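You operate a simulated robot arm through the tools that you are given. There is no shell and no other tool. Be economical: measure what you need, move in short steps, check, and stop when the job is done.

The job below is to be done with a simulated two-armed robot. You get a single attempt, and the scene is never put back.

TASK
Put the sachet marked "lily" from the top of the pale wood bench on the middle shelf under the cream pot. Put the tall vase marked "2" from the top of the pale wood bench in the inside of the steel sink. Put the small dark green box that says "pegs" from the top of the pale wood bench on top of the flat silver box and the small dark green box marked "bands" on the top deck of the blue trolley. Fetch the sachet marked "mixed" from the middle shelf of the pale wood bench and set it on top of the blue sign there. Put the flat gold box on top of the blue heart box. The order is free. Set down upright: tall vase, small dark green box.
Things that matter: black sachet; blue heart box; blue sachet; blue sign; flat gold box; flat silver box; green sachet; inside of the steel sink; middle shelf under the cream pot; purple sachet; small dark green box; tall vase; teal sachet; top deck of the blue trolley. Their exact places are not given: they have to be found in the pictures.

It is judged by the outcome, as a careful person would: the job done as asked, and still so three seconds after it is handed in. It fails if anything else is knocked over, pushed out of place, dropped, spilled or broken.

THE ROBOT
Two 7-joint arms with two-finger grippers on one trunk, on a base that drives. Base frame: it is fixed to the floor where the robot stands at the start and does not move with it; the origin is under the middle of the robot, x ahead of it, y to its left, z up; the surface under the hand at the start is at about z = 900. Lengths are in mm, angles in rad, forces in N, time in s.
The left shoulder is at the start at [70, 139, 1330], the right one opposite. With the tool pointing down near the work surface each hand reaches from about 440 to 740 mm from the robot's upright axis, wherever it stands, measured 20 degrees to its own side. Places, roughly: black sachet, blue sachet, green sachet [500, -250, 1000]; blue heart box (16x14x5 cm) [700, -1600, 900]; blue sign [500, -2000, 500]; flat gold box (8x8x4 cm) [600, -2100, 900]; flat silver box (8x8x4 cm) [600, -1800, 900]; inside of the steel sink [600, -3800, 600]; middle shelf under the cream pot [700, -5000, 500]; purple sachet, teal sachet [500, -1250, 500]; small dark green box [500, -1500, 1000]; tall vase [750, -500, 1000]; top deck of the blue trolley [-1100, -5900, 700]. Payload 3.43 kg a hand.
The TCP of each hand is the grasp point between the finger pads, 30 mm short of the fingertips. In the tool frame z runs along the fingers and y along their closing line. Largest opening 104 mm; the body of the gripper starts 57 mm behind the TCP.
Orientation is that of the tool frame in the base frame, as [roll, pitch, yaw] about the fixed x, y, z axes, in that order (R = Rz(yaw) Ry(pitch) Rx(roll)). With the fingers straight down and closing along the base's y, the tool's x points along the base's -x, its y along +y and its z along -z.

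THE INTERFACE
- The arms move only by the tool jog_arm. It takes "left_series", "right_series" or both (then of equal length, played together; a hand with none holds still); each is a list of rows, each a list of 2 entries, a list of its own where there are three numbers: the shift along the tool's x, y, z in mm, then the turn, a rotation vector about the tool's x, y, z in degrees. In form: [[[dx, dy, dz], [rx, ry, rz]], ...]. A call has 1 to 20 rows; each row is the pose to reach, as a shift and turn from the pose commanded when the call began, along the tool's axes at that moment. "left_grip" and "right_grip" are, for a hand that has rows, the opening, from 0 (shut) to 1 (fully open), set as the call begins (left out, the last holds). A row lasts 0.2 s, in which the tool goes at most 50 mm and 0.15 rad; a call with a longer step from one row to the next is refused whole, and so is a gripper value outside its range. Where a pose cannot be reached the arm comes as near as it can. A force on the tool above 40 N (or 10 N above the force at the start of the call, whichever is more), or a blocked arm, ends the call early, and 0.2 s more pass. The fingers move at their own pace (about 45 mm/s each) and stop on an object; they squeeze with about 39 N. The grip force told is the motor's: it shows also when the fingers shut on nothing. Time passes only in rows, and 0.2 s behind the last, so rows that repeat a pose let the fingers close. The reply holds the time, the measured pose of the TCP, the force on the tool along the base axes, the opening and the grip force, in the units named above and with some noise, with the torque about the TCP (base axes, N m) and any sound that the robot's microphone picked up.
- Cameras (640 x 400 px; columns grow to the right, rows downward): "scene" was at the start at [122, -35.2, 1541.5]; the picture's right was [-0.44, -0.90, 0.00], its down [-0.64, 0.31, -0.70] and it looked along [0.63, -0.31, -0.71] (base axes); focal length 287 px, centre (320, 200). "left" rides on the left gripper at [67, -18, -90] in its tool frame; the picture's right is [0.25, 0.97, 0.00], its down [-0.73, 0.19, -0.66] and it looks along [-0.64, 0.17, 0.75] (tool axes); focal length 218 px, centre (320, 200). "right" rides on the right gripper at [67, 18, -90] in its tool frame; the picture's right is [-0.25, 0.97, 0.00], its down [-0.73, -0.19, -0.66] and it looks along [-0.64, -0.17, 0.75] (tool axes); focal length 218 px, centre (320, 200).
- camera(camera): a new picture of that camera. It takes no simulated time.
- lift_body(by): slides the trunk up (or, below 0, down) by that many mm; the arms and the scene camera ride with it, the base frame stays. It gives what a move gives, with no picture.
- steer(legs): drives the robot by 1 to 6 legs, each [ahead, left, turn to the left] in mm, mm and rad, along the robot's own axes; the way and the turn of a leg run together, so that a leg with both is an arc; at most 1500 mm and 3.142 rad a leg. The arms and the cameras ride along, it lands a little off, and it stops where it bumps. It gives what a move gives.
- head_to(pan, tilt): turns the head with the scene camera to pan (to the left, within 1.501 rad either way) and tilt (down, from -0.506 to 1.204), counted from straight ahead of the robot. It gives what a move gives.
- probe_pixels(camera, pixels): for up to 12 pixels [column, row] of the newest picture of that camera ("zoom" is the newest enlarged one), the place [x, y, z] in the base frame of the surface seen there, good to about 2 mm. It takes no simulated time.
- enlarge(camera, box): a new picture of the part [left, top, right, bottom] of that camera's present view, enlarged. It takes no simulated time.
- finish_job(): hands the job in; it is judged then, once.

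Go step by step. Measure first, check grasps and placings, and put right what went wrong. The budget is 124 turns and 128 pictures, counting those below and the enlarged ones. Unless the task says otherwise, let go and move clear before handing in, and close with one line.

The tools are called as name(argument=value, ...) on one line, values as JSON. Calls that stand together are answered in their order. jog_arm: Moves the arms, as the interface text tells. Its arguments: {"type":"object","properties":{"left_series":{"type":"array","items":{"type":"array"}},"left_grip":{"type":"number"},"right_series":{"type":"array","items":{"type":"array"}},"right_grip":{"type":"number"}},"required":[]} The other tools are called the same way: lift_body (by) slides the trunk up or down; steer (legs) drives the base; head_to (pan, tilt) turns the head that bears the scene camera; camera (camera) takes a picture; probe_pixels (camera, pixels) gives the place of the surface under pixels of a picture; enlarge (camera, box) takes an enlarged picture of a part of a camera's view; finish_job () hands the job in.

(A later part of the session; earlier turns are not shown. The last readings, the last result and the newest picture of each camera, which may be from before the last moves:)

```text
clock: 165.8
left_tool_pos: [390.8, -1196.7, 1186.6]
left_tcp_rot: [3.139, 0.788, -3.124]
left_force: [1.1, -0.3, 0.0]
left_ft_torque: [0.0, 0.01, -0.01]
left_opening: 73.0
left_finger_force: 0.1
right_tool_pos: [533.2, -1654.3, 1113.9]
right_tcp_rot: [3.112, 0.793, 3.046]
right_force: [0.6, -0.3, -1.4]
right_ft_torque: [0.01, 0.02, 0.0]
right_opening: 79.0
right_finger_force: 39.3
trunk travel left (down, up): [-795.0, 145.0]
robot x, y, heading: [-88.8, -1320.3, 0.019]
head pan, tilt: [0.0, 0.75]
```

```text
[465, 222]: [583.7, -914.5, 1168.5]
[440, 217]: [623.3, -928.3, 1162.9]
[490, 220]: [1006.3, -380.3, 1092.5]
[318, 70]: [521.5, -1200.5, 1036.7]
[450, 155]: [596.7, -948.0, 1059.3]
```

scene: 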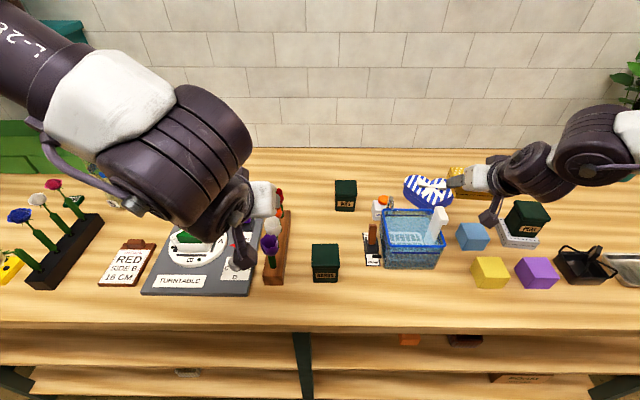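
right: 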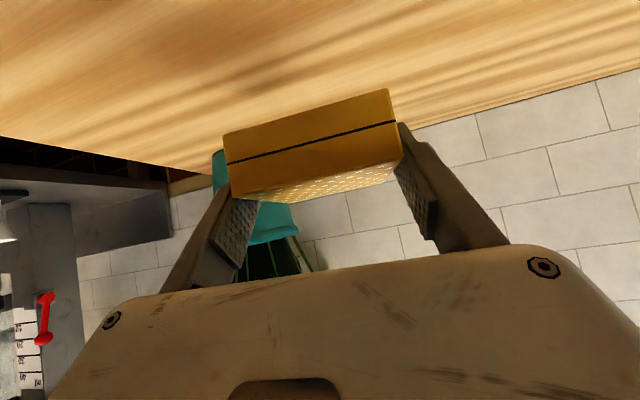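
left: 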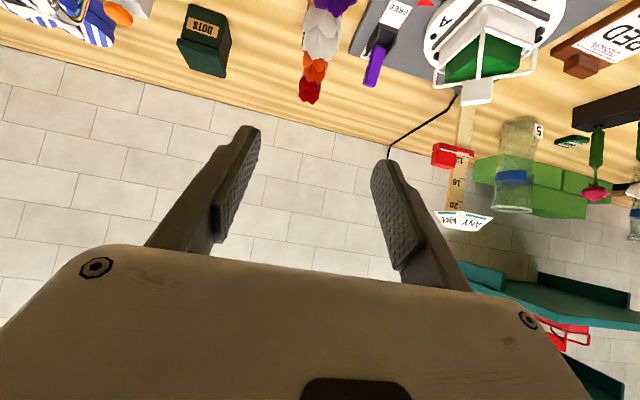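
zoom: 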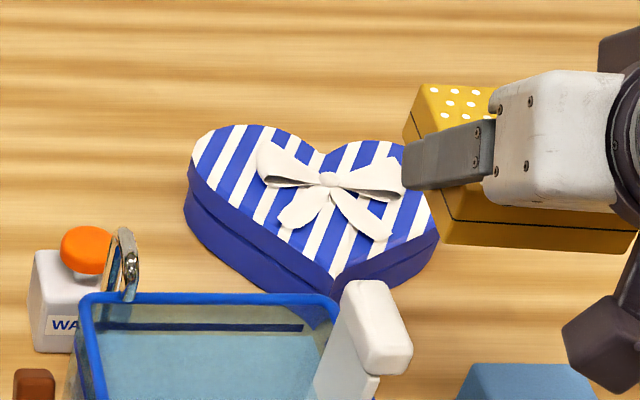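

The heart top is 948 and the bow loops are at 960, centred around [703,-1648]. I'll drive forward 143 mm so the gold box centre lands near [692,-1650].

steer(legs=[[0, 17, -0.015], [143, 0, 0]])

camera(camera="right")

```text
clock: 167.5
left_tool_pos: [530.3, -1184.2, 1188.1]
left_tcp_rot: [-3.138, 0.794, -3.136]
left_force: [-0.5, -0.8, 0.1]
left_ft_torque: [-0.01, -0.01, -0.01]
left_opening: 72.7
left_finger_force: 0.1
right_tool_pos: [664.7, -1645.9, 1115.0]
right_tcp_rot: [3.117, 0.794, 3.032]
right_force: [0.8, -0.6, -1.8]
right_ft_torque: [0.01, 0.05, 0.02]
right_opening: 79.1
right_finger_force: 38.8
trunk travel left (down, up): [-795.0, 145.0]
robot x, y, heading: [54.3, -1303.0, 0.004]
head pan, tilt: [0.0, 0.75]
```

```text
45 pictures are left
```

right: 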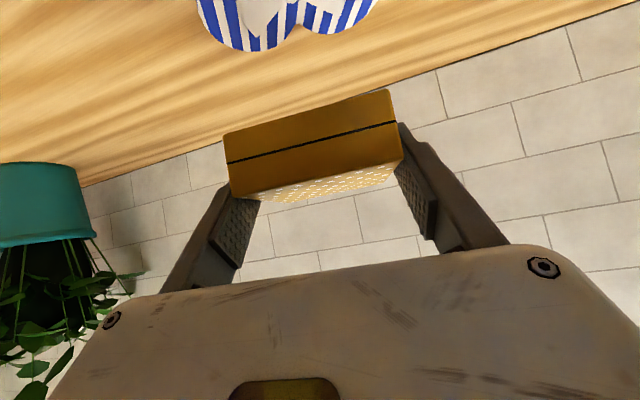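

TCP is [665,-1646]. I'll lower the trunk 80 mm, then move forward 11 mm and down toward contact (~996).

lift_body(by=-80)

jog_arm(right_series=[[[-4, 0, 12], [0, 0, 0]], [[4, 0, 20], [0, 0, 0]], [[11, 0, 27], [0, 0, 0]], [[14, 0, 30], [0, 0, 0]], [[14, 0, 30], [0, 0, 0]]])

enlarge(camera="scene", box=[360, 100, 560, 260])

```text
clock: 168.7
left_tool_pos: [532.5, -1185.1, 1106.7]
left_tcp_rot: [3.141, 0.79, -3.137]
left_force: [0.4, -0.4, -0.4]
left_ft_torque: [0.0, -0.05, 0.01]
left_opening: 72.9
left_finger_force: 0.0
right_tool_pos: [667.9, -1646.2, 1034.1]
right_tcp_rot: [3.115, 0.792, 3.031]
right_force: [0.6, 0.0, -1.4]
right_ft_torque: [-0.02, 0.05, -0.01]
right_opening: 79.0
right_finger_force: 38.6
trunk travel left (down, up): [-715.0, 225.0]
robot x, y, heading: [48.9, -1305.0, -0.001]
head pan, tilt: [0.0, 0.75]
```

```text
clock: 169.9
left_tool_pos: [532.4, -1186.3, 1108.5]
left_tcp_rot: [3.141, 0.79, -3.138]
left_force: [0.2, -0.2, -0.4]
left_ft_torque: [0.02, -0.02, -0.02]
left_opening: 72.8
left_finger_force: 0.0
right_tool_pos: [680.1, -1647.6, 1001.8]
right_tcp_rot: [3.116, 0.792, 3.031]
right_force: [-0.1, -0.5, -0.9]
right_ft_torque: [0.02, 0.07, 0.0]
right_opening: 79.2
right_finger_force: 38.9
trunk travel left (down, up): [-715.0, 225.0]
robot x, y, heading: [49.1, -1303.9, -0.0]
head pan, tilt: [0.0, 0.75]
```

```text
2.50 times, centred on (460, 180) of scene
```

zoom: 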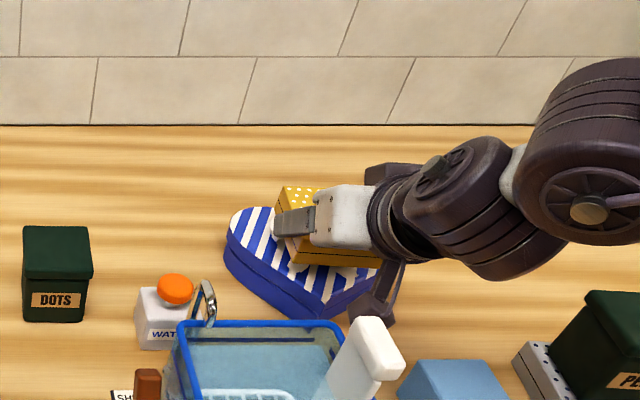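

The gold box is right over the heart at z≈1002. I'll lower slowly to contact.

jog_arm(right_series=[[[2, 0, 2], [0, 0, 0]], [[3.5, 0, 3.5], [0, 0, 0]], [[5, 0, 5], [0, 0, 0]], [[5, 0, 5], [0, 0, 0]]])

```text
clock: 170.9
left_tool_pos: [533.9, -1185.2, 1106.9]
left_tcp_rot: [-3.14, 0.789, -3.139]
left_force: [1.0, 1.0, -0.2]
left_ft_torque: [-0.01, 0.01, 0.02]
left_opening: 72.9
left_finger_force: 0.0
right_tool_pos: [679.7, -1646.5, 995.9]
right_tcp_rot: [3.117, 0.794, 3.031]
right_force: [-0.5, -0.2, -2.2]
right_ft_torque: [0.0, 0.03, -0.02]
right_opening: 79.3
right_finger_force: 39.2
trunk travel left (down, up): [-715.0, 225.0]
robot x, y, heading: [49.8, -1303.1, -0.003]
head pan, tilt: [0.0, 0.75]
```

jog_arm(right_series=[[[1.5, 0, 1.5], [0, 0, 0]], [[3, 0, 3], [0, 0, 0]], [[4.5, 0, 4.5], [0, 0, 0]], [[6, 0, 6], [0, 0, 0]], [[6, 0, 6], [0, 0, 0]]])

```text
clock: 172.1
left_tool_pos: [532.6, -1186.1, 1106.4]
left_tcp_rot: [-3.141, 0.789, -3.137]
left_force: [0.6, -1.0, -0.7]
left_ft_torque: [-0.02, 0.0, 0.04]
left_opening: 72.8
left_finger_force: 0.1
right_tool_pos: [678.4, -1646.2, 986.8]
right_tcp_rot: [3.117, 0.793, 3.032]
right_force: [-0.4, -0.3, -1.9]
right_ft_torque: [0.04, 0.07, 0.04]
right_opening: 79.1
right_finger_force: 38.7
trunk travel left (down, up): [-715.0, 225.0]
robot x, y, heading: [51.3, -1305.9, 0.003]
head pan, tilt: [0.0, 0.75]
```

No contact even at 987, so the bow doesn't bear; the lid at 948 should touch at about 984. I'll lower 4 mm more.

jog_arm(right_series=[[[1, 0, 1], [0, 0, 0]], [[2, 0, 2], [0, 0, 0]], [[3, 0, 3], [0, 0, 0]], [[3, 0, 3], [0, 0, 0]]])

```text
clock: 173.1
left_tool_pos: [530.3, -1185.5, 1107.8]
left_tcp_rot: [-3.14, 0.792, -3.137]
left_force: [0.6, 0.4, -0.5]
left_ft_torque: [-0.02, -0.01, -0.02]
left_opening: 72.8
left_finger_force: 0.1
right_tool_pos: [680.1, -1647.6, 986.0]
right_tcp_rot: [3.112, 0.799, 3.028]
right_force: [1.4, -7.2, 26.5]
right_ft_torque: [1.31, 3.61, 0.92]
right_opening: 79.5
right_finger_force: 39.3
trunk travel left (down, up): [-715.0, 225.0]
robot x, y, heading: [47.5, -1303.8, -0.005]
head pan, tilt: [0.0, 0.75]
```

Contact (26 N), but the torque puts it about 137 mm behind the TCP. The hand's rear knob may be touching the white bottle by the basket. I'll ease up 3 mm and look closely.

jog_arm(right_series=[[[-2, 0, -2], [0, 0, 0]], [[-3, 0, -3], [0, 0, 0]], [[-3, 0, -3], [0, 0, 0]]])

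enlarge(camera="scene", box=[400, 160, 530, 260])

camera(camera="right")

```text
clock: 173.9
left_tool_pos: [532.7, -1185.6, 1107.1]
left_tcp_rot: [-3.14, 0.789, -3.139]
left_force: [-0.4, 0.3, -0.4]
left_ft_torque: [-0.01, 0.01, 0.02]
left_opening: 72.7
left_finger_force: 0.0
right_tool_pos: [678.9, -1646.1, 987.9]
right_tcp_rot: [3.118, 0.786, 3.032]
right_force: [0.3, -0.4, -1.3]
right_ft_torque: [0.04, 0.03, -0.02]
right_opening: 79.5
right_finger_force: 39.0
trunk travel left (down, up): [-715.0, 225.0]
robot x, y, heading: [51.7, -1306.5, 0.003]
head pan, tilt: [0.0, 0.75]
```

```text
4.00 times, centred on (465, 210) of scene
```

zoom: 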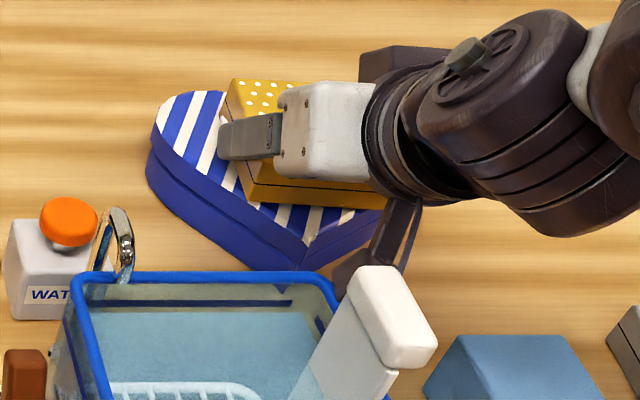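

```text
42 pictures are left
```

right: 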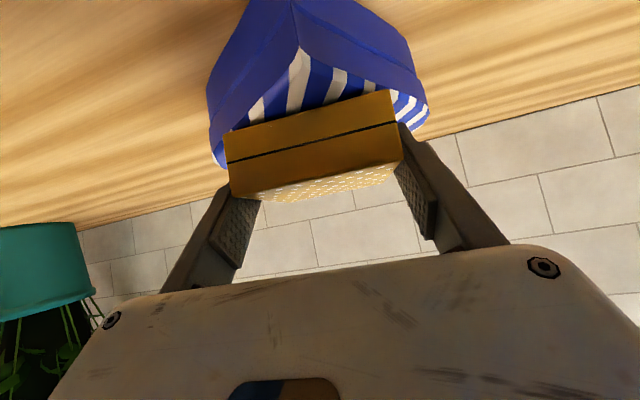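

The rear knob at (350,270) is near the white block at (385,295). I'll probe their positions.

probe_pixels(camera="zoom", pixels=[[385, 290], [360, 275], [345, 268], [395, 225], [350, 300], [300, 280], [255, 195], [330, 205], [300, 240], [240, 90]])

```text
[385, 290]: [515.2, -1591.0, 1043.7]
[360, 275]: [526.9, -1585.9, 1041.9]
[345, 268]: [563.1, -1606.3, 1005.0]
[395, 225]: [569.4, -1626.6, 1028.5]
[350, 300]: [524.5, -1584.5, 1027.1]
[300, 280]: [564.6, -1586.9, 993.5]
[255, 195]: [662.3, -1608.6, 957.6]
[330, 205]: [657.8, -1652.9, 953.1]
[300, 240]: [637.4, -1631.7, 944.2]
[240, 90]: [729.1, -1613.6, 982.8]
```

The knob at [563,-1606,1005] was touching the basket rim. I'll shift the hand 12 mm forward and 14 mm right, which keeps the gold box on the heart, then lower again.

jog_arm(right_series=[[[-3.5, 0, -3.5], [0, 0, 0]], [[-9, -7, 3], [0, 0, 0]], [[-13, -12.6, 6], [0, 0, 0]], [[-9.5, -12.6, 9.5], [0, 0, 0]], [[-8, -12.6, 11], [0, 0, 0]], [[-7, -12.6, 12], [0, 0, 0]], [[-6.5, -12.6, 12.5], [0, 0, 0]], [[-6.5, -12.6, 12.5], [0, 0, 0]]])

```text
clock: 175.7
left_tool_pos: [533.8, -1186.4, 1105.9]
left_tcp_rot: [3.141, 0.788, -3.137]
left_force: [-0.1, -0.9, 0.0]
left_ft_torque: [0.01, -0.01, -0.05]
left_opening: 72.5
left_finger_force: 0.1
right_tool_pos: [693.3, -1660.2, 983.8]
right_tcp_rot: [3.116, 0.794, 3.032]
right_force: [0.4, -1.8, 2.4]
right_ft_torque: [-0.21, 0.09, 0.0]
right_opening: 79.3
right_finger_force: 38.5
trunk travel left (down, up): [-715.0, 225.0]
robot x, y, heading: [49.6, -1303.1, -0.001]
head pan, tilt: [0.0, 0.75]
```

Gentle contact at z 984 with only small torque, so the gold box is on the lid. I'll release it and back the hand out.

jog_arm(right_series=[[[0, 0, 0], [0, 0, 0]], [[0, 0, 0], [0, 0, 0]], [[0, 0, 0], [0, 0, 0]]], right_grip=1)

jog_arm(right_series=[[[-14, 0, -14], [0, 0, 0]], [[-35, 0, -35], [0, 0, 0]], [[-57, 0, -57], [0, 0, 0]], [[-80, 0, -80], [0, 0, 0]], [[-80, 0, -80], [0, 0, 0]]])

enlarge(camera="scene", box=[380, 120, 560, 270])

```text
clock: 176.5
left_tool_pos: [530.7, -1183.7, 1106.8]
left_tcp_rot: [-3.139, 0.79, -3.137]
left_force: [0.4, -0.1, 0.8]
left_ft_torque: [0.03, -0.01, -0.02]
left_opening: 73.2
left_finger_force: 0.1
right_tool_pos: [691.3, -1658.3, 986.4]
right_tcp_rot: [3.119, 0.797, 3.034]
right_force: [1.2, 3.9, 11.6]
right_ft_torque: [-0.44, -0.2, 0.21]
right_opening: 100.2
right_finger_force: 0.1
trunk travel left (down, up): [-715.0, 225.0]
robot x, y, heading: [47.1, -1305.8, 0.005]
head pan, tilt: [0.0, 0.75]
```

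```text
clock: 177.7
left_tool_pos: [531.5, -1185.5, 1107.0]
left_tcp_rot: [-3.141, 0.789, -3.138]
left_force: [-0.7, 0.5, -0.5]
left_ft_torque: [0.0, 0.03, -0.03]
left_opening: 72.7
left_finger_force: 0.1
right_tool_pos: [691.9, -1662.4, 1094.5]
right_tcp_rot: [3.118, 0.792, 3.033]
right_force: [-0.2, 0.6, 0.1]
right_ft_torque: [0.01, 0.01, 0.02]
right_opening: 103.7
right_finger_force: 0.0
trunk travel left (down, up): [-715.0, 225.0]
robot x, y, heading: [50.5, -1303.3, 0.001]
head pan, tilt: [0.0, 0.75]
```

```text
2.67 times, centred on (470, 195) of scene
```

zoom: 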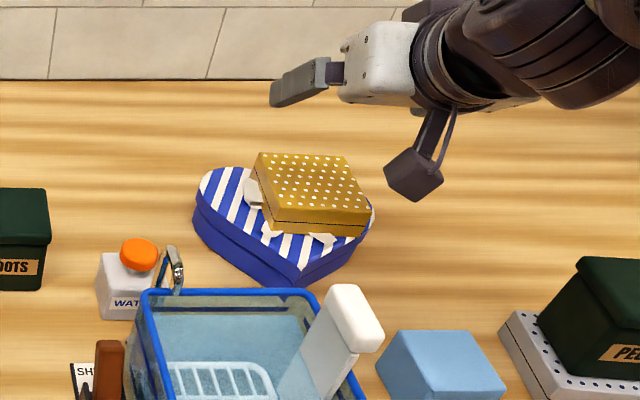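

The gold box rests on the heart lid. Next is the middle shelf: I'll back out, lower the trunk and view the shelf.

steer(legs=[[-450, 0, 0], [0, -330, 0]])

lift_body(by=-390)

head_to(pan=0.0, tilt=0.55)

camera(camera="scene")

```text
clock: 182.2
left_tool_pos: [72.9, -1508.5, 1107.3]
left_tcp_rot: [-3.141, 0.788, 3.14]
left_force: [-0.2, 1.0, -0.3]
left_ft_torque: [-0.01, -0.03, 0.02]
left_opening: 72.7
left_finger_force: 0.0
right_tool_pos: [228.3, -1986.2, 1094.9]
right_tcp_rot: [3.118, 0.792, 3.028]
right_force: [-0.2, 0.3, 0.5]
right_ft_torque: [0.03, 0.03, -0.03]
right_opening: 103.8
right_finger_force: 0.1
trunk travel left (down, up): [-715.0, 225.0]
robot x, y, heading: [-412.3, -1623.6, -0.011]
head pan, tilt: [0.0, 0.75]
```

```text
clock: 185.9
left_tool_pos: [72.8, -1509.0, 717.3]
left_tcp_rot: [-3.141, 0.79, 3.138]
left_force: [0.6, -0.1, 0.3]
left_ft_torque: [-0.03, 0.01, 0.02]
left_opening: 72.7
left_finger_force: 0.0
right_tool_pos: [228.2, -1986.9, 704.3]
right_tcp_rot: [3.115, 0.793, 3.024]
right_force: [0.7, 0.1, 0.2]
right_ft_torque: [0.01, -0.03, 0.02]
right_opening: 103.8
right_finger_force: 0.1
trunk travel left (down, up): [-325.0, 615.0]
robot x, y, heading: [-413.6, -1627.0, -0.007]
head pan, tilt: [0.0, 0.75]
```

```text
clock: 186.7
left_tool_pos: [73.8, -1510.7, 716.4]
left_tcp_rot: [3.141, 0.788, 3.138]
left_force: [-0.4, 0.0, 0.3]
left_ft_torque: [-0.02, 0.01, 0.02]
left_opening: 72.9
left_finger_force: 0.0
right_tool_pos: [228.2, -1987.3, 703.4]
right_tcp_rot: [3.114, 0.792, 3.023]
right_force: [-0.8, 0.4, 0.1]
right_ft_torque: [-0.01, 0.03, 0.03]
right_opening: 104.2
right_finger_force: 0.1
trunk travel left (down, up): [-325.0, 615.0]
robot x, y, heading: [-406.9, -1625.0, -0.006]
head pan, tilt: [0.0, 0.55]
```

```text
40 pictures are left
```

scene: 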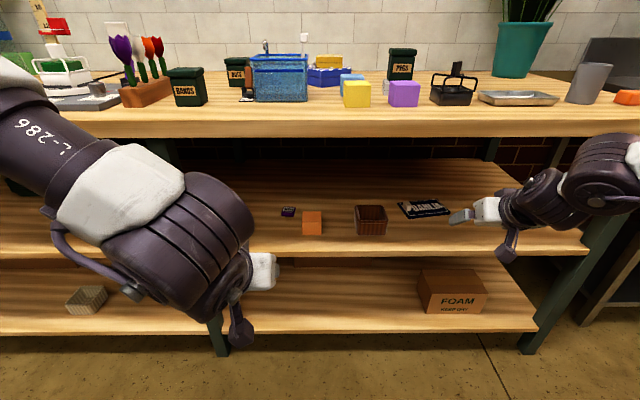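

The purple sachet is at (287,211) and the sign at (422,208). I'll read the label and find the teal one.

enlarge(camera="scene", box=[250, 160, 470, 250])

probe_pixels(camera="scene", pixels=[[287, 211], [311, 212], [311, 226], [370, 210], [400, 203], [445, 200], [450, 215], [405, 218], [422, 208], [350, 190], [400, 250], [400, 137]])

```text
2.91 times, centred on (360, 205) of scene
```

zoom: 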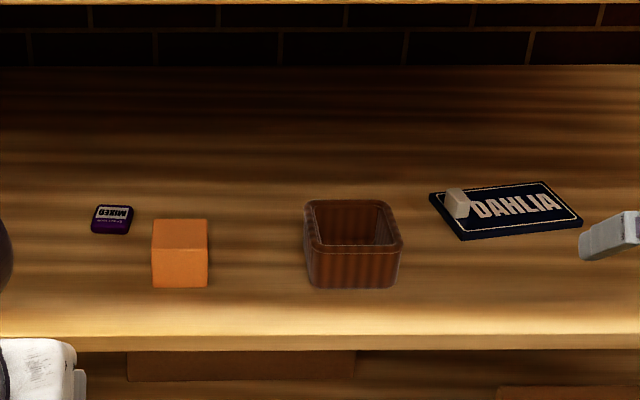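

```text
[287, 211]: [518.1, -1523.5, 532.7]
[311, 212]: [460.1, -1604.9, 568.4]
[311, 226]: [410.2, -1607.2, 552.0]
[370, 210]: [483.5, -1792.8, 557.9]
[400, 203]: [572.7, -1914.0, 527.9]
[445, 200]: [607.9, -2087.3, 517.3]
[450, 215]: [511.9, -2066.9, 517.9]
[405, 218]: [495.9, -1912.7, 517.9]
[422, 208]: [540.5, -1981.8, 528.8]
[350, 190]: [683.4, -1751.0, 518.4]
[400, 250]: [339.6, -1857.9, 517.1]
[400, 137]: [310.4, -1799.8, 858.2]
```

The purple sachet reads MIXED, at [518,-1524], top 533, on the shelf at 517. The sign is at [540,-1985], top ~529. I'll use the left hand with the trunk low so the elbow stays under the bench top, but first I'll retract the right arm.

jog_arm(right_series=[[[26, -21, -26], [0, 0, 0]], [[52, -43, -52], [0, 0, 0]], [[78, -64, -78], [0, 0, 0]], [[104, -86, -104], [0, 0, 0]], [[131, -107, -131], [0, 0, 0]], [[157, -128, -157], [0, 0, 0]], [[183, -150, -183], [0, 0, 0]], [[183, -150, -183], [0, 0, 0]]], right_grip=0.3)

lift_body(by=-140)

camera(camera="scene")

```text
clock: 188.4
left_tool_pos: [73.8, -1509.5, 715.5]
left_tcp_rot: [3.14, 0.788, 3.138]
left_force: [-0.4, -0.4, -0.1]
left_ft_torque: [0.03, -0.02, 0.01]
left_opening: 72.9
left_finger_force: 0.1
right_tool_pos: [-40.4, -2111.1, 696.3]
right_tcp_rot: [3.119, 0.791, 3.027]
right_force: [0.3, 0.2, 0.2]
right_ft_torque: [-0.03, 0.02, -0.02]
right_opening: 31.3
right_finger_force: 0.1
trunk travel left (down, up): [-325.0, 615.0]
robot x, y, heading: [-408.8, -1625.9, -0.009]
head pan, tilt: [0.0, 0.55]
```

```text
clock: 190.1
left_tool_pos: [73.0, -1511.1, 576.2]
left_tcp_rot: [3.141, 0.791, 3.139]
left_force: [0.4, -0.1, 0.4]
left_ft_torque: [0.03, 0.02, -0.02]
left_opening: 73.1
left_finger_force: 0.0
right_tool_pos: [-40.5, -2110.0, 556.3]
right_tcp_rot: [3.115, 0.795, 3.024]
right_force: [-0.3, -0.2, 0.2]
right_ft_torque: [0.0, 0.0, -0.03]
right_opening: 31.3
right_finger_force: 0.0
trunk travel left (down, up): [-185.0, 755.0]
robot x, y, heading: [-409.7, -1622.7, -0.001]
head pan, tilt: [0.0, 0.55]
```

```text
38 pictures are left
```

scene: 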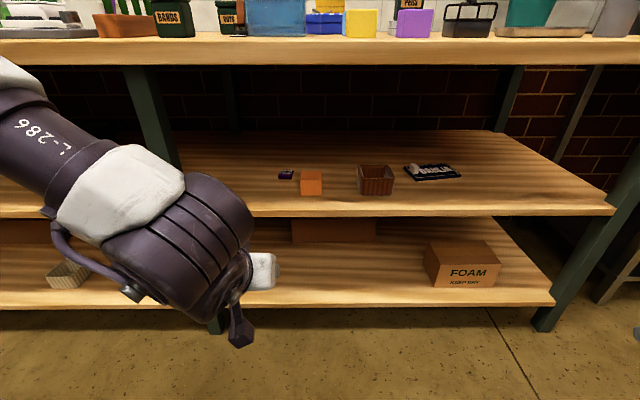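

I'll check where the left elbow is relative to the bench top.

head_to(pan=0.6, tilt=0.3)

camera(camera="scene")

```text
clock: 191.1
left_tool_pos: [73.5, -1509.9, 576.6]
left_tcp_rot: [-3.141, 0.789, 3.139]
left_force: [-0.8, 0.7, -0.4]
left_ft_torque: [0.0, 0.01, 0.0]
left_opening: 72.7
left_finger_force: 0.0
right_tool_pos: [-40.5, -2110.2, 557.3]
right_tcp_rot: [3.115, 0.794, 3.025]
right_force: [0.5, -0.6, -0.2]
right_ft_torque: [-0.01, 0.01, -0.05]
right_opening: 31.3
right_finger_force: 0.1
trunk travel left (down, up): [-185.0, 755.0]
robot x, y, heading: [-411.4, -1627.1, -0.006]
head pan, tilt: [0.6, 0.3]
```

```text
37 pictures are left
```

scene: 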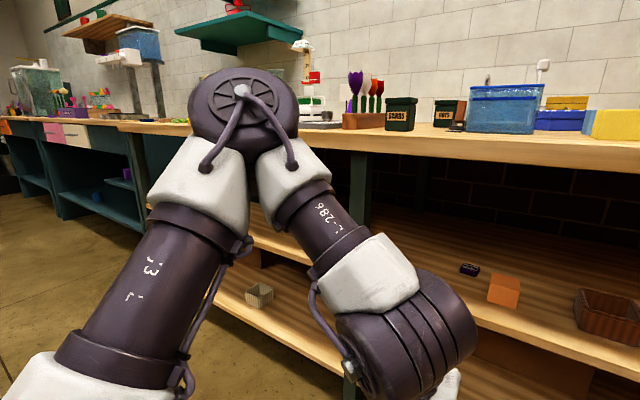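

probe_pixels(camera="scene", pixels=[[240, 75], [245, 110], [290, 165], [330, 220], [370, 270], [420, 340], [205, 180], [150, 270]])

```text
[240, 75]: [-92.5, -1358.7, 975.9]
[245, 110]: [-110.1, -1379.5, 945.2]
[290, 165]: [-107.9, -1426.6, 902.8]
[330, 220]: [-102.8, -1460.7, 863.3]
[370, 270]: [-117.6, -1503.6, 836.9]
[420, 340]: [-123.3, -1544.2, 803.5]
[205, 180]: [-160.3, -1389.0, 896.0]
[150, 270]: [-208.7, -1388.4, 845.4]
```

The elbow is at about z 935, above the bench edge height. I'll lower the trunk fully and raise and extend the hand, so the elbow comes down under the bench top.

lift_body(by=-180)

jog_arm(left_series=[[[-37, 0, -9], [0, 0, 0]], [[-75, 0, -18], [0, 0, 0]], [[-112, 0, -28], [0, 0, 0]], [[-150, 0, -37], [0, 0, 0]], [[-187, 0, -46], [0, 0, 0]], [[-187, 0, -46], [0, 0, 0]]], left_grip=0.75)

camera(camera="scene")

```text
clock: 193.1
left_tool_pos: [72.9, -1510.4, 397.0]
left_tcp_rot: [-3.141, 0.791, 3.137]
left_force: [-0.2, 0.0, -0.1]
left_ft_torque: [0.0, -0.02, 0.0]
left_opening: 72.9
left_finger_force: 0.1
right_tool_pos: [-40.3, -2109.8, 377.3]
right_tcp_rot: [3.115, 0.793, 3.025]
right_force: [0.7, -0.1, -0.3]
right_ft_torque: [-0.02, 0.0, -0.02]
right_opening: 31.4
right_finger_force: 0.0
trunk travel left (down, up): [-5.0, 935.0]
robot x, y, heading: [-413.7, -1626.3, -0.011]
head pan, tilt: [0.6, 0.3]
```

```text
clock: 194.5
left_tool_pos: [155.8, -1527.8, 553.6]
left_tcp_rot: [3.141, 0.793, -3.138]
left_force: [-0.6, -0.1, -0.2]
left_ft_torque: [0.01, 0.0, 0.03]
left_opening: 78.0
left_finger_force: 0.1
left hand out of reach, approached as far as the arm can: row 5, 6
right_tool_pos: [-39.7, -2110.6, 378.1]
right_tcp_rot: [3.115, 0.791, 3.023]
right_force: [-0.2, -0.2, 0.1]
right_ft_torque: [0.03, -0.01, 0.0]
right_opening: 31.0
right_finger_force: 0.0
trunk travel left (down, up): [-5.0, 935.0]
robot x, y, heading: [-410.9, -1629.2, -0.007]
head pan, tilt: [0.6, 0.3]
```

```text
36 pictures are left
```

scene: 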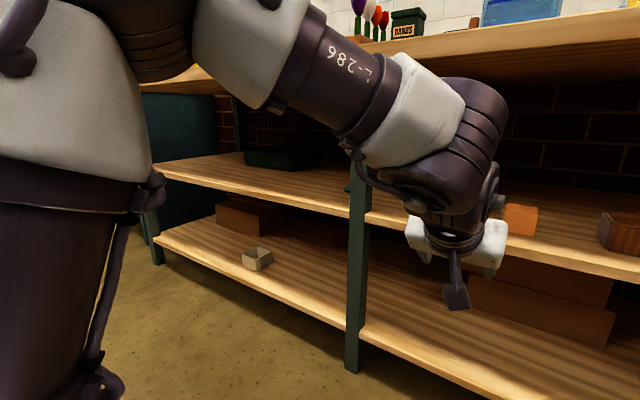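

probe_pixels(camera="scene", pixels=[[150, 20], [180, 60], [225, 20], [300, 30], [400, 70], [470, 90], [360, 70], [450, 180], [360, 130], [480, 40]])

```text
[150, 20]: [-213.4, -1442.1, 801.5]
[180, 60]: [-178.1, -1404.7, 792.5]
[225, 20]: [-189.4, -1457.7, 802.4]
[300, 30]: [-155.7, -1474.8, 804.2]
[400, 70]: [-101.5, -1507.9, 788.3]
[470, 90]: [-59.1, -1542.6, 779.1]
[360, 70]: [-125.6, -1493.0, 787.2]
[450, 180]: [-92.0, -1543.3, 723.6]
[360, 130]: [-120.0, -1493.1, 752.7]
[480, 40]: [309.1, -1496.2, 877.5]
```

The elbow is now at x≈-220, z≈800, well clear of the bench. I'll raise 8 mm, narrow the opening to 62 mm and drive in to just short of the sachet.

lift_body(by=10)

steer(legs=[[265, 5, 0.007]])

jog_arm(left_series=[[[0, 0, 0], [0, 0, 0]], [[0, 0, 0], [0, 0, 0]]], left_grip=0.6)

camera(camera="left")

```text
clock: 195.1
left_tool_pos: [155.3, -1525.9, 561.9]
left_tcp_rot: [-3.14, 0.793, -3.139]
left_force: [-0.2, 0.2, 0.4]
left_ft_torque: [-0.03, -0.01, -0.01]
left_opening: 78.2
left_finger_force: 0.2
right_tool_pos: [-40.1, -2110.5, 385.7]
right_tcp_rot: [3.117, 0.793, 3.023]
right_force: [0.5, 0.5, 0.2]
right_ft_torque: [-0.01, -0.01, -0.01]
right_opening: 31.1
right_finger_force: 0.1
trunk travel left (down, up): [-15.0, 925.0]
robot x, y, heading: [-413.0, -1625.6, -0.006]
head pan, tilt: [0.6, 0.3]
```

```text
clock: 197.0
left_tool_pos: [424.4, -1513.3, 563.2]
left_tcp_rot: [-3.141, 0.793, -3.124]
left_force: [-0.2, 0.5, -0.3]
left_ft_torque: [0.01, -0.02, 0.0]
left_opening: 78.0
left_finger_force: 0.1
right_tool_pos: [238.7, -2099.9, 386.3]
right_tcp_rot: [3.115, 0.791, 3.039]
right_force: [0.1, -1.0, 0.2]
right_ft_torque: [-0.02, -0.02, 0.02]
right_opening: 31.2
right_finger_force: 0.0
trunk travel left (down, up): [-15.0, 925.0]
robot x, y, heading: [-139.6, -1624.7, 0.005]
head pan, tilt: [0.6, 0.3]
```

```text
clock: 197.6
left_tool_pos: [423.1, -1513.7, 562.6]
left_tcp_rot: [-3.14, 0.793, -3.122]
left_force: [-0.8, -0.1, 0.3]
left_ft_torque: [0.03, -0.01, 0.0]
left_opening: 62.2
left_finger_force: 0.0
right_tool_pos: [236.4, -2100.9, 386.2]
right_tcp_rot: [3.115, 0.793, 3.039]
right_force: [0.1, -0.8, 0.0]
right_ft_torque: [0.01, 0.01, 0.02]
right_opening: 31.3
right_finger_force: 0.0
trunk travel left (down, up): [-15.0, 925.0]
robot x, y, heading: [-141.9, -1620.5, 0.011]
head pan, tilt: [0.6, 0.3]
```

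```text
35 pictures are left
```

left: 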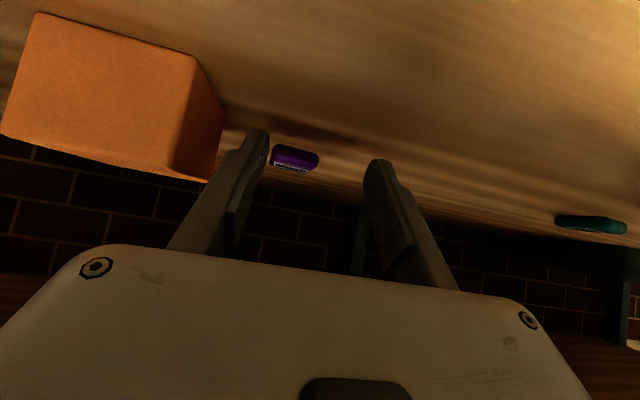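

The sachet is slightly right of the finger centre. I'll probe it and adjust.

probe_pixels(camera="left", pixels=[[273, 157], [318, 160], [295, 150], [290, 168], [222, 130], [205, 175]])

```text
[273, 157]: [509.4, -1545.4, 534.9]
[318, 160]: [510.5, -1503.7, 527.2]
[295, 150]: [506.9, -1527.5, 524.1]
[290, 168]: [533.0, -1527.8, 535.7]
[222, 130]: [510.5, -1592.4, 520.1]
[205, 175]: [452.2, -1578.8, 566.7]
```

The sachet centre is [521,-1524.5]. I'll correct heading and shift with the base, then drive in 40 mm first.

steer(legs=[[0, -6, -0.011], [45, 0, 0]])

camera(camera="left")

```text
clock: 198.8
left_tool_pos: [471.2, -1524.4, 562.9]
left_tcp_rot: [-3.139, 0.793, -3.135]
left_force: [0.4, 0.0, 0.9]
left_ft_torque: [0.02, 0.0, -0.04]
left_opening: 62.4
left_finger_force: 0.0
right_tool_pos: [279.4, -2109.7, 387.0]
right_tcp_rot: [3.117, 0.792, 3.03]
right_force: [0.1, 0.0, 0.1]
right_ft_torque: [0.06, -0.02, 0.02]
right_opening: 31.2
right_finger_force: 0.0
trunk travel left (down, up): [-15.0, 925.0]
robot x, y, heading: [-97.5, -1628.5, -0.006]
head pan, tilt: [0.6, 0.3]
```

```text
34 pictures are left
```

left: 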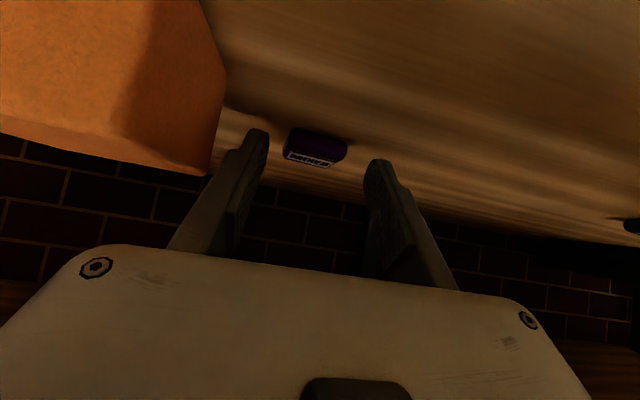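

The sachet is centred between the fingers. I'll pull the right hand back 60 mm so it stays clear, then drive in 37 mm.

jog_arm(right_series=[[[7, 0, -21], [0, 0, 0]], [[14, 0, -42], [0, 0, 0]], [[21, 0, -63], [0, 0, 0]], [[21, 0, -63], [0, 0, 0]]])

steer(legs=[[37, 0, 0]])

lift_body(by=-7)

camera(camera="left")

```text
clock: 199.8
left_tool_pos: [471.2, -1525.4, 563.0]
left_tcp_rot: [-3.138, 0.793, -3.132]
left_force: [0.4, 0.4, 0.1]
left_ft_torque: [0.01, 0.0, 0.02]
left_opening: 62.5
left_finger_force: 0.1
right_tool_pos: [218.6, -2105.5, 415.6]
right_tcp_rot: [3.116, 0.793, 3.03]
right_force: [-0.1, 0.3, 0.6]
right_ft_torque: [-0.01, 0.02, -0.01]
right_opening: 31.1
right_finger_force: 0.0
trunk travel left (down, up): [-15.0, 925.0]
robot x, y, heading: [-95.1, -1623.4, 0.001]
head pan, tilt: [0.6, 0.3]
```

```text
clock: 200.7
left_tool_pos: [508.9, -1524.4, 562.8]
left_tcp_rot: [3.141, 0.795, -3.133]
left_force: [-0.3, -0.4, -0.1]
left_ft_torque: [-0.01, -0.01, -0.01]
left_opening: 62.4
left_finger_force: 0.0
right_tool_pos: [256.4, -2104.9, 412.7]
right_tcp_rot: [3.117, 0.792, 3.03]
right_force: [0.4, -0.3, 0.7]
right_ft_torque: [0.01, -0.01, 0.03]
right_opening: 31.4
right_finger_force: 0.0
trunk travel left (down, up): [-15.0, 925.0]
robot x, y, heading: [-57.1, -1628.4, 0.006]
head pan, tilt: [0.6, 0.3]
```

```text
clock: 201.3
left_tool_pos: [508.5, -1525.3, 555.2]
left_tcp_rot: [-3.14, 0.793, -3.132]
left_force: [0.1, -0.8, -0.8]
left_ft_torque: [0.0, -0.01, 0.01]
left_opening: 62.1
left_finger_force: 0.0
right_tool_pos: [256.5, -2106.4, 408.5]
right_tcp_rot: [3.116, 0.795, 3.031]
right_force: [0.0, 0.0, -0.1]
right_ft_torque: [0.0, -0.05, 0.0]
right_opening: 31.1
right_finger_force: 0.0
trunk travel left (down, up): [-8.0, 932.0]
robot x, y, heading: [-56.0, -1625.3, -0.005]
head pan, tilt: [0.6, 0.3]
```

```text
33 pictures are left
```

left: 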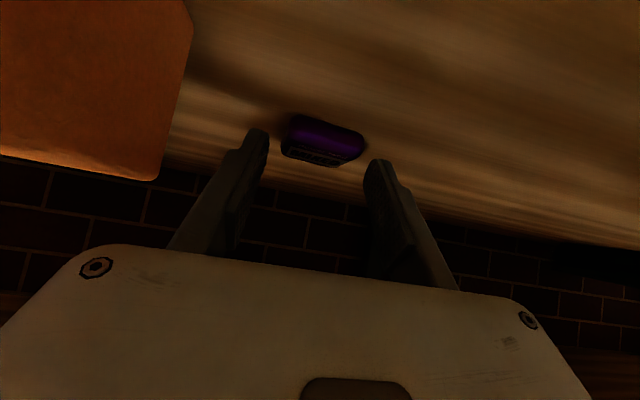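

The view matches lily's grasp. I'll close the left hand.

jog_arm(left_series=[[[0, 0, 0], [0, 0, 0]], [[0, 0, 0], [0, 0, 0]], [[0, 0, 0], [0, 0, 0]], [[0, 0, 0], [0, 0, 0]]], left_grip=0)

lift_body(by=70)

camera(camera="left")

```text
clock: 202.3
left_tool_pos: [509.1, -1525.3, 555.6]
left_tcp_rot: [-3.14, 0.791, -3.132]
left_force: [-0.7, 0.0, 0.4]
left_ft_torque: [0.0, 0.02, 0.02]
left_opening: 42.4
left_finger_force: 39.1
right_tool_pos: [257.0, -2104.9, 408.6]
right_tcp_rot: [3.116, 0.792, 3.03]
right_force: [-0.9, 0.2, 0.4]
right_ft_torque: [0.01, -0.03, 0.02]
right_opening: 31.2
right_finger_force: 0.0
trunk travel left (down, up): [-8.0, 932.0]
robot x, y, heading: [-53.5, -1624.4, 0.0]
head pan, tilt: [0.6, 0.3]
```

```text
clock: 203.4
left_tool_pos: [507.7, -1524.4, 620.9]
left_tcp_rot: [3.138, 0.786, -3.136]
left_force: [0.3, -0.4, -0.9]
left_ft_torque: [0.01, -0.02, 0.01]
left_opening: 42.3
left_finger_force: 39.0
right_tool_pos: [255.7, -2105.4, 477.0]
right_tcp_rot: [3.117, 0.792, 3.032]
right_force: [0.8, -0.1, -0.7]
right_ft_torque: [0.01, 0.0, 0.02]
right_opening: 31.5
right_finger_force: 0.1
trunk travel left (down, up): [-78.0, 862.0]
robot x, y, heading: [-57.1, -1625.8, 0.001]
head pan, tilt: [0.6, 0.3]
```

```text
32 pictures are left
```

left: 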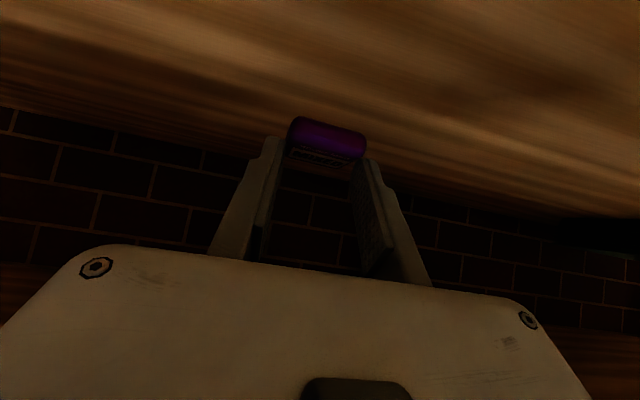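

The sachet is gripped (42 mm). The lift came 5 mm short, so the arm may have brushed the bench underside. I'll lower 15 mm and back out straight.

lift_body(by=-20)

steer(legs=[[-260, 0, 0], [0, -478, 0]])

head_to(pan=0.1, tilt=0.45)

camera(camera="scene")

```text
clock: 204.0
left_tool_pos: [508.9, -1526.2, 605.7]
left_tcp_rot: [-3.138, 0.791, -3.133]
left_force: [0.4, 0.4, -0.3]
left_ft_torque: [0.02, 0.0, 0.0]
left_opening: 42.2
left_finger_force: 38.8
right_tool_pos: [256.9, -2104.8, 458.4]
right_tcp_rot: [3.115, 0.793, 3.03]
right_force: [0.6, -0.5, -0.6]
right_ft_torque: [-0.03, -0.01, -0.01]
right_opening: 31.5
right_finger_force: 0.1
trunk travel left (down, up): [-58.0, 882.0]
robot x, y, heading: [-56.3, -1625.7, -0.002]
head pan, tilt: [0.6, 0.3]
```

```text
clock: 208.4
left_tool_pos: [239.5, -2008.4, 603.9]
left_tcp_rot: [-3.14, 0.793, 3.137]
left_force: [-0.1, 0.1, 0.1]
left_ft_torque: [0.0, -0.02, -0.02]
left_opening: 42.0
left_finger_force: 39.1
right_tool_pos: [-21.5, -2587.0, 459.4]
right_tcp_rot: [3.116, 0.793, 3.016]
right_force: [0.8, 0.3, -0.3]
right_ft_torque: [-0.03, -0.01, -0.02]
right_opening: 31.1
right_finger_force: 0.1
trunk travel left (down, up): [-58.0, 882.0]
robot x, y, heading: [-329.1, -2103.5, -0.018]
head pan, tilt: [0.6, 0.3]
```

```text
clock: 209.3
left_tool_pos: [238.7, -2008.2, 606.0]
left_tcp_rot: [-3.139, 0.791, 3.138]
left_force: [0.2, -0.6, 0.2]
left_ft_torque: [0.0, -0.02, 0.0]
left_opening: 41.9
left_finger_force: 38.6
right_tool_pos: [-20.7, -2586.9, 458.5]
right_tcp_rot: [3.117, 0.793, 3.019]
right_force: [0.1, -0.4, 0.7]
right_ft_torque: [0.01, -0.01, 0.01]
right_opening: 31.1
right_finger_force: 0.2
trunk travel left (down, up): [-58.0, 882.0]
robot x, y, heading: [-326.3, -2102.4, -0.016]
head pan, tilt: [0.099, 0.45]
```

```text
31 pictures are left
```

scene: 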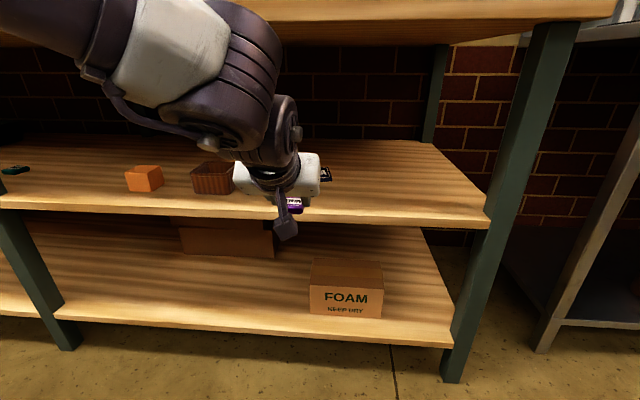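

I'll straighten the heading, drive 180 mm in, and look at the sign from the hand camera.

steer(legs=[[0, 0, 0.016], [180, 0, 0]])

camera(camera="left")

camera(camera="scene")

```text
clock: 211.1
left_tool_pos: [410.8, -2001.9, 605.3]
left_tcp_rot: [-3.14, 0.792, -3.134]
left_force: [0.6, -0.8, -0.1]
left_ft_torque: [-0.01, -0.01, 0.01]
left_opening: 42.0
left_finger_force: 38.8
right_tool_pos: [156.9, -2583.1, 457.2]
right_tcp_rot: [3.116, 0.793, 3.029]
right_force: [0.5, 1.3, -0.3]
right_ft_torque: [0.0, 0.01, -0.02]
right_opening: 31.3
right_finger_force: 0.1
trunk travel left (down, up): [-58.0, 882.0]
robot x, y, heading: [-157.0, -2104.1, -0.003]
head pan, tilt: [0.099, 0.45]
```

```text
30 pictures are left
```

left: 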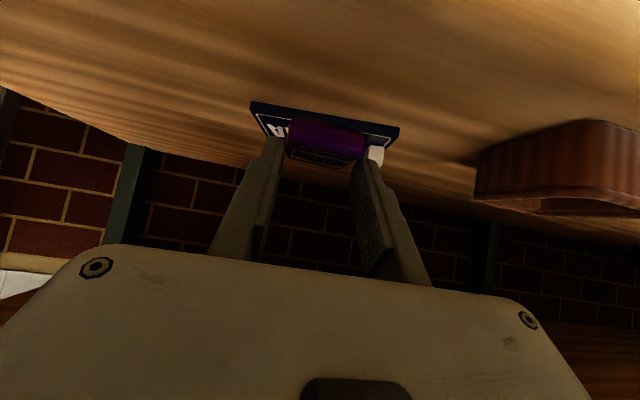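

```text
29 pictures are left
```

scene: 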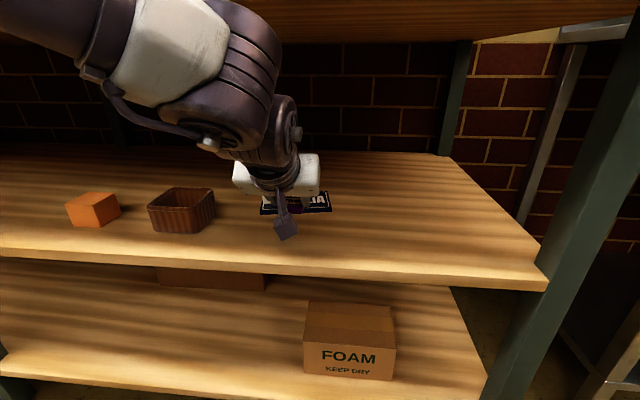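

probe_pixels(camera="left", pixels=[[253, 104], [395, 127], [395, 140], [325, 116], [377, 153], [265, 130], [272, 125], [252, 112]])

probe_pixels(camera="scene", pixels=[[265, 210], [300, 213], [330, 208], [326, 195], [315, 202], [268, 195]])

```text
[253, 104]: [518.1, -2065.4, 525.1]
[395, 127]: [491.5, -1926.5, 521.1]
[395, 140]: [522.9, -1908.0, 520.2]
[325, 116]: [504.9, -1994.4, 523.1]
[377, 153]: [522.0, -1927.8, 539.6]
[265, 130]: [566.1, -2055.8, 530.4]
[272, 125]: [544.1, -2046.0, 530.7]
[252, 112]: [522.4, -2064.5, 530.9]
```

```text
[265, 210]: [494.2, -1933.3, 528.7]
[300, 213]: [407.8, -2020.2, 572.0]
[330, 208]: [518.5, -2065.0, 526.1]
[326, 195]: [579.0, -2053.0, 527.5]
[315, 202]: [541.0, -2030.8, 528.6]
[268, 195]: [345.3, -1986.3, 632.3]
```

The sign's top is z≈530, x 505–582 at this y, with a small cube on its left end near y=-1928. I'll drive 121 mm in and lower to about z 570.

steer(legs=[[121, 0, 0]])

lift_body(by=-32)

camera(camera="left")

camera(camera="scene")

```text
clock: 212.4
left_tool_pos: [532.6, -2001.8, 605.5]
left_tcp_rot: [-3.14, 0.79, -3.13]
left_force: [-0.3, -0.6, 0.2]
left_ft_torque: [0.01, -0.02, 0.01]
left_opening: 42.1
left_finger_force: 39.4
right_tool_pos: [282.6, -2583.0, 457.1]
right_tcp_rot: [3.116, 0.792, 3.03]
right_force: [1.3, 0.4, -0.8]
right_ft_torque: [-0.01, -0.02, 0.0]
right_opening: 31.3
right_finger_force: 0.0
trunk travel left (down, up): [-58.0, 882.0]
robot x, y, heading: [-36.5, -2102.5, 0.001]
head pan, tilt: [0.099, 0.45]
```

```text
clock: 213.2
left_tool_pos: [532.0, -2001.3, 573.9]
left_tcp_rot: [-3.139, 0.794, -3.13]
left_force: [0.3, -0.6, 0.5]
left_ft_torque: [0.0, 0.01, 0.03]
left_opening: 42.1
left_finger_force: 39.1
right_tool_pos: [280.5, -2583.3, 424.7]
right_tcp_rot: [3.115, 0.793, 3.032]
right_force: [0.2, 0.4, 0.7]
right_ft_torque: [-0.01, -0.05, 0.0]
right_opening: 31.2
right_finger_force: 0.0
trunk travel left (down, up): [-26.0, 914.0]
robot x, y, heading: [-33.1, -2105.6, 0.004]
head pan, tilt: [0.099, 0.45]
```

```text
28 pictures are left
```

left: 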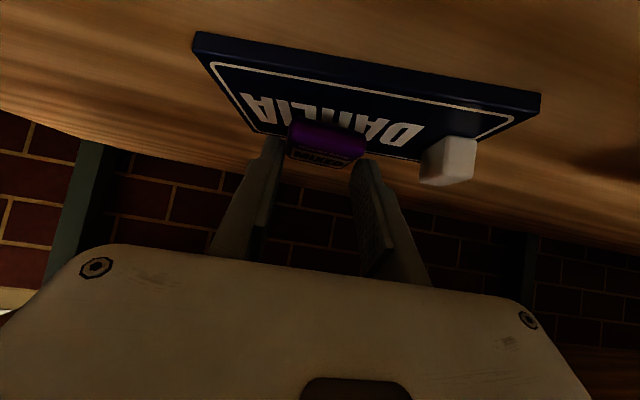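

```text
27 pictures are left
```

scene: 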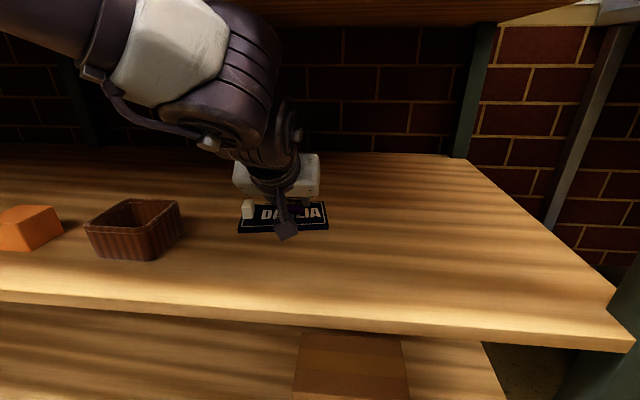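

I'll check the sachet against the sign's far edge by probing.

probe_pixels(camera="left", pixels=[[255, 130], [410, 157], [200, 40], [535, 105], [325, 70], [325, 128], [328, 148], [300, 162], [390, 140]])

```text
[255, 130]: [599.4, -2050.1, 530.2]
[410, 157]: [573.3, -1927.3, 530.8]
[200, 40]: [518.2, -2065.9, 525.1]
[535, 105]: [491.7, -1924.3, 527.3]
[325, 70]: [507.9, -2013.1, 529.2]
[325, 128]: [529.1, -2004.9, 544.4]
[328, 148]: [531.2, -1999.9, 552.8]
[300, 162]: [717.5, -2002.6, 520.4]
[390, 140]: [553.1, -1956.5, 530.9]
```

The sachet spans about x 525–567 and the sign 506–588, which is good. I'll lower to contact.

lift_body(by=-5)

lift_body(by=-2)

```text
clock: 213.7
left_tool_pos: [534.0, -2001.7, 568.5]
left_tcp_rot: [-3.141, 0.791, -3.128]
left_force: [-0.7, 0.2, -0.5]
left_ft_torque: [-0.01, -0.01, 0.02]
left_opening: 42.0
left_finger_force: 38.6
right_tool_pos: [281.6, -2581.4, 421.6]
right_tcp_rot: [3.116, 0.793, 3.03]
right_force: [-0.1, 0.1, -0.2]
right_ft_torque: [0.03, 0.0, -0.01]
right_opening: 31.2
right_finger_force: 0.0
trunk travel left (down, up): [-21.0, 919.0]
robot x, y, heading: [-33.3, -2109.9, -0.003]
head pan, tilt: [0.099, 0.45]
```

```text
clock: 214.2
left_tool_pos: [531.5, -2001.3, 565.8]
left_tcp_rot: [-3.139, 0.792, -3.13]
left_force: [0.1, 0.2, 0.2]
left_ft_torque: [0.01, -0.03, 0.0]
left_opening: 42.1
left_finger_force: 39.1
right_tool_pos: [281.4, -2581.7, 419.6]
right_tcp_rot: [3.115, 0.792, 3.033]
right_force: [-1.0, 0.4, -0.3]
right_ft_torque: [0.02, 0.0, 0.01]
right_opening: 30.9
right_finger_force: 0.0
trunk travel left (down, up): [-19.0, 921.0]
robot x, y, heading: [-32.5, -2103.8, 0.001]
head pan, tilt: [0.099, 0.45]
```

No contact is felt yet at 566, so I'll go down 2 mm more.

lift_body(by=-2)

```text
clock: 214.7
left_tool_pos: [532.6, -2001.6, 564.7]
left_tcp_rot: [3.141, 0.794, -3.13]
left_force: [-0.6, 0.6, 2.7]
left_ft_torque: [0.03, 0.0, 0.01]
left_opening: 42.3
left_finger_force: 39.3
right_tool_pos: [281.5, -2582.7, 417.1]
right_tcp_rot: [3.114, 0.793, 3.031]
right_force: [0.2, -0.1, 0.3]
right_ft_torque: [0.02, 0.0, 0.0]
right_opening: 31.1
right_finger_force: 0.0
trunk travel left (down, up): [-17.0, 923.0]
robot x, y, heading: [-32.4, -2101.0, 0.002]
head pan, tilt: [0.099, 0.45]
```

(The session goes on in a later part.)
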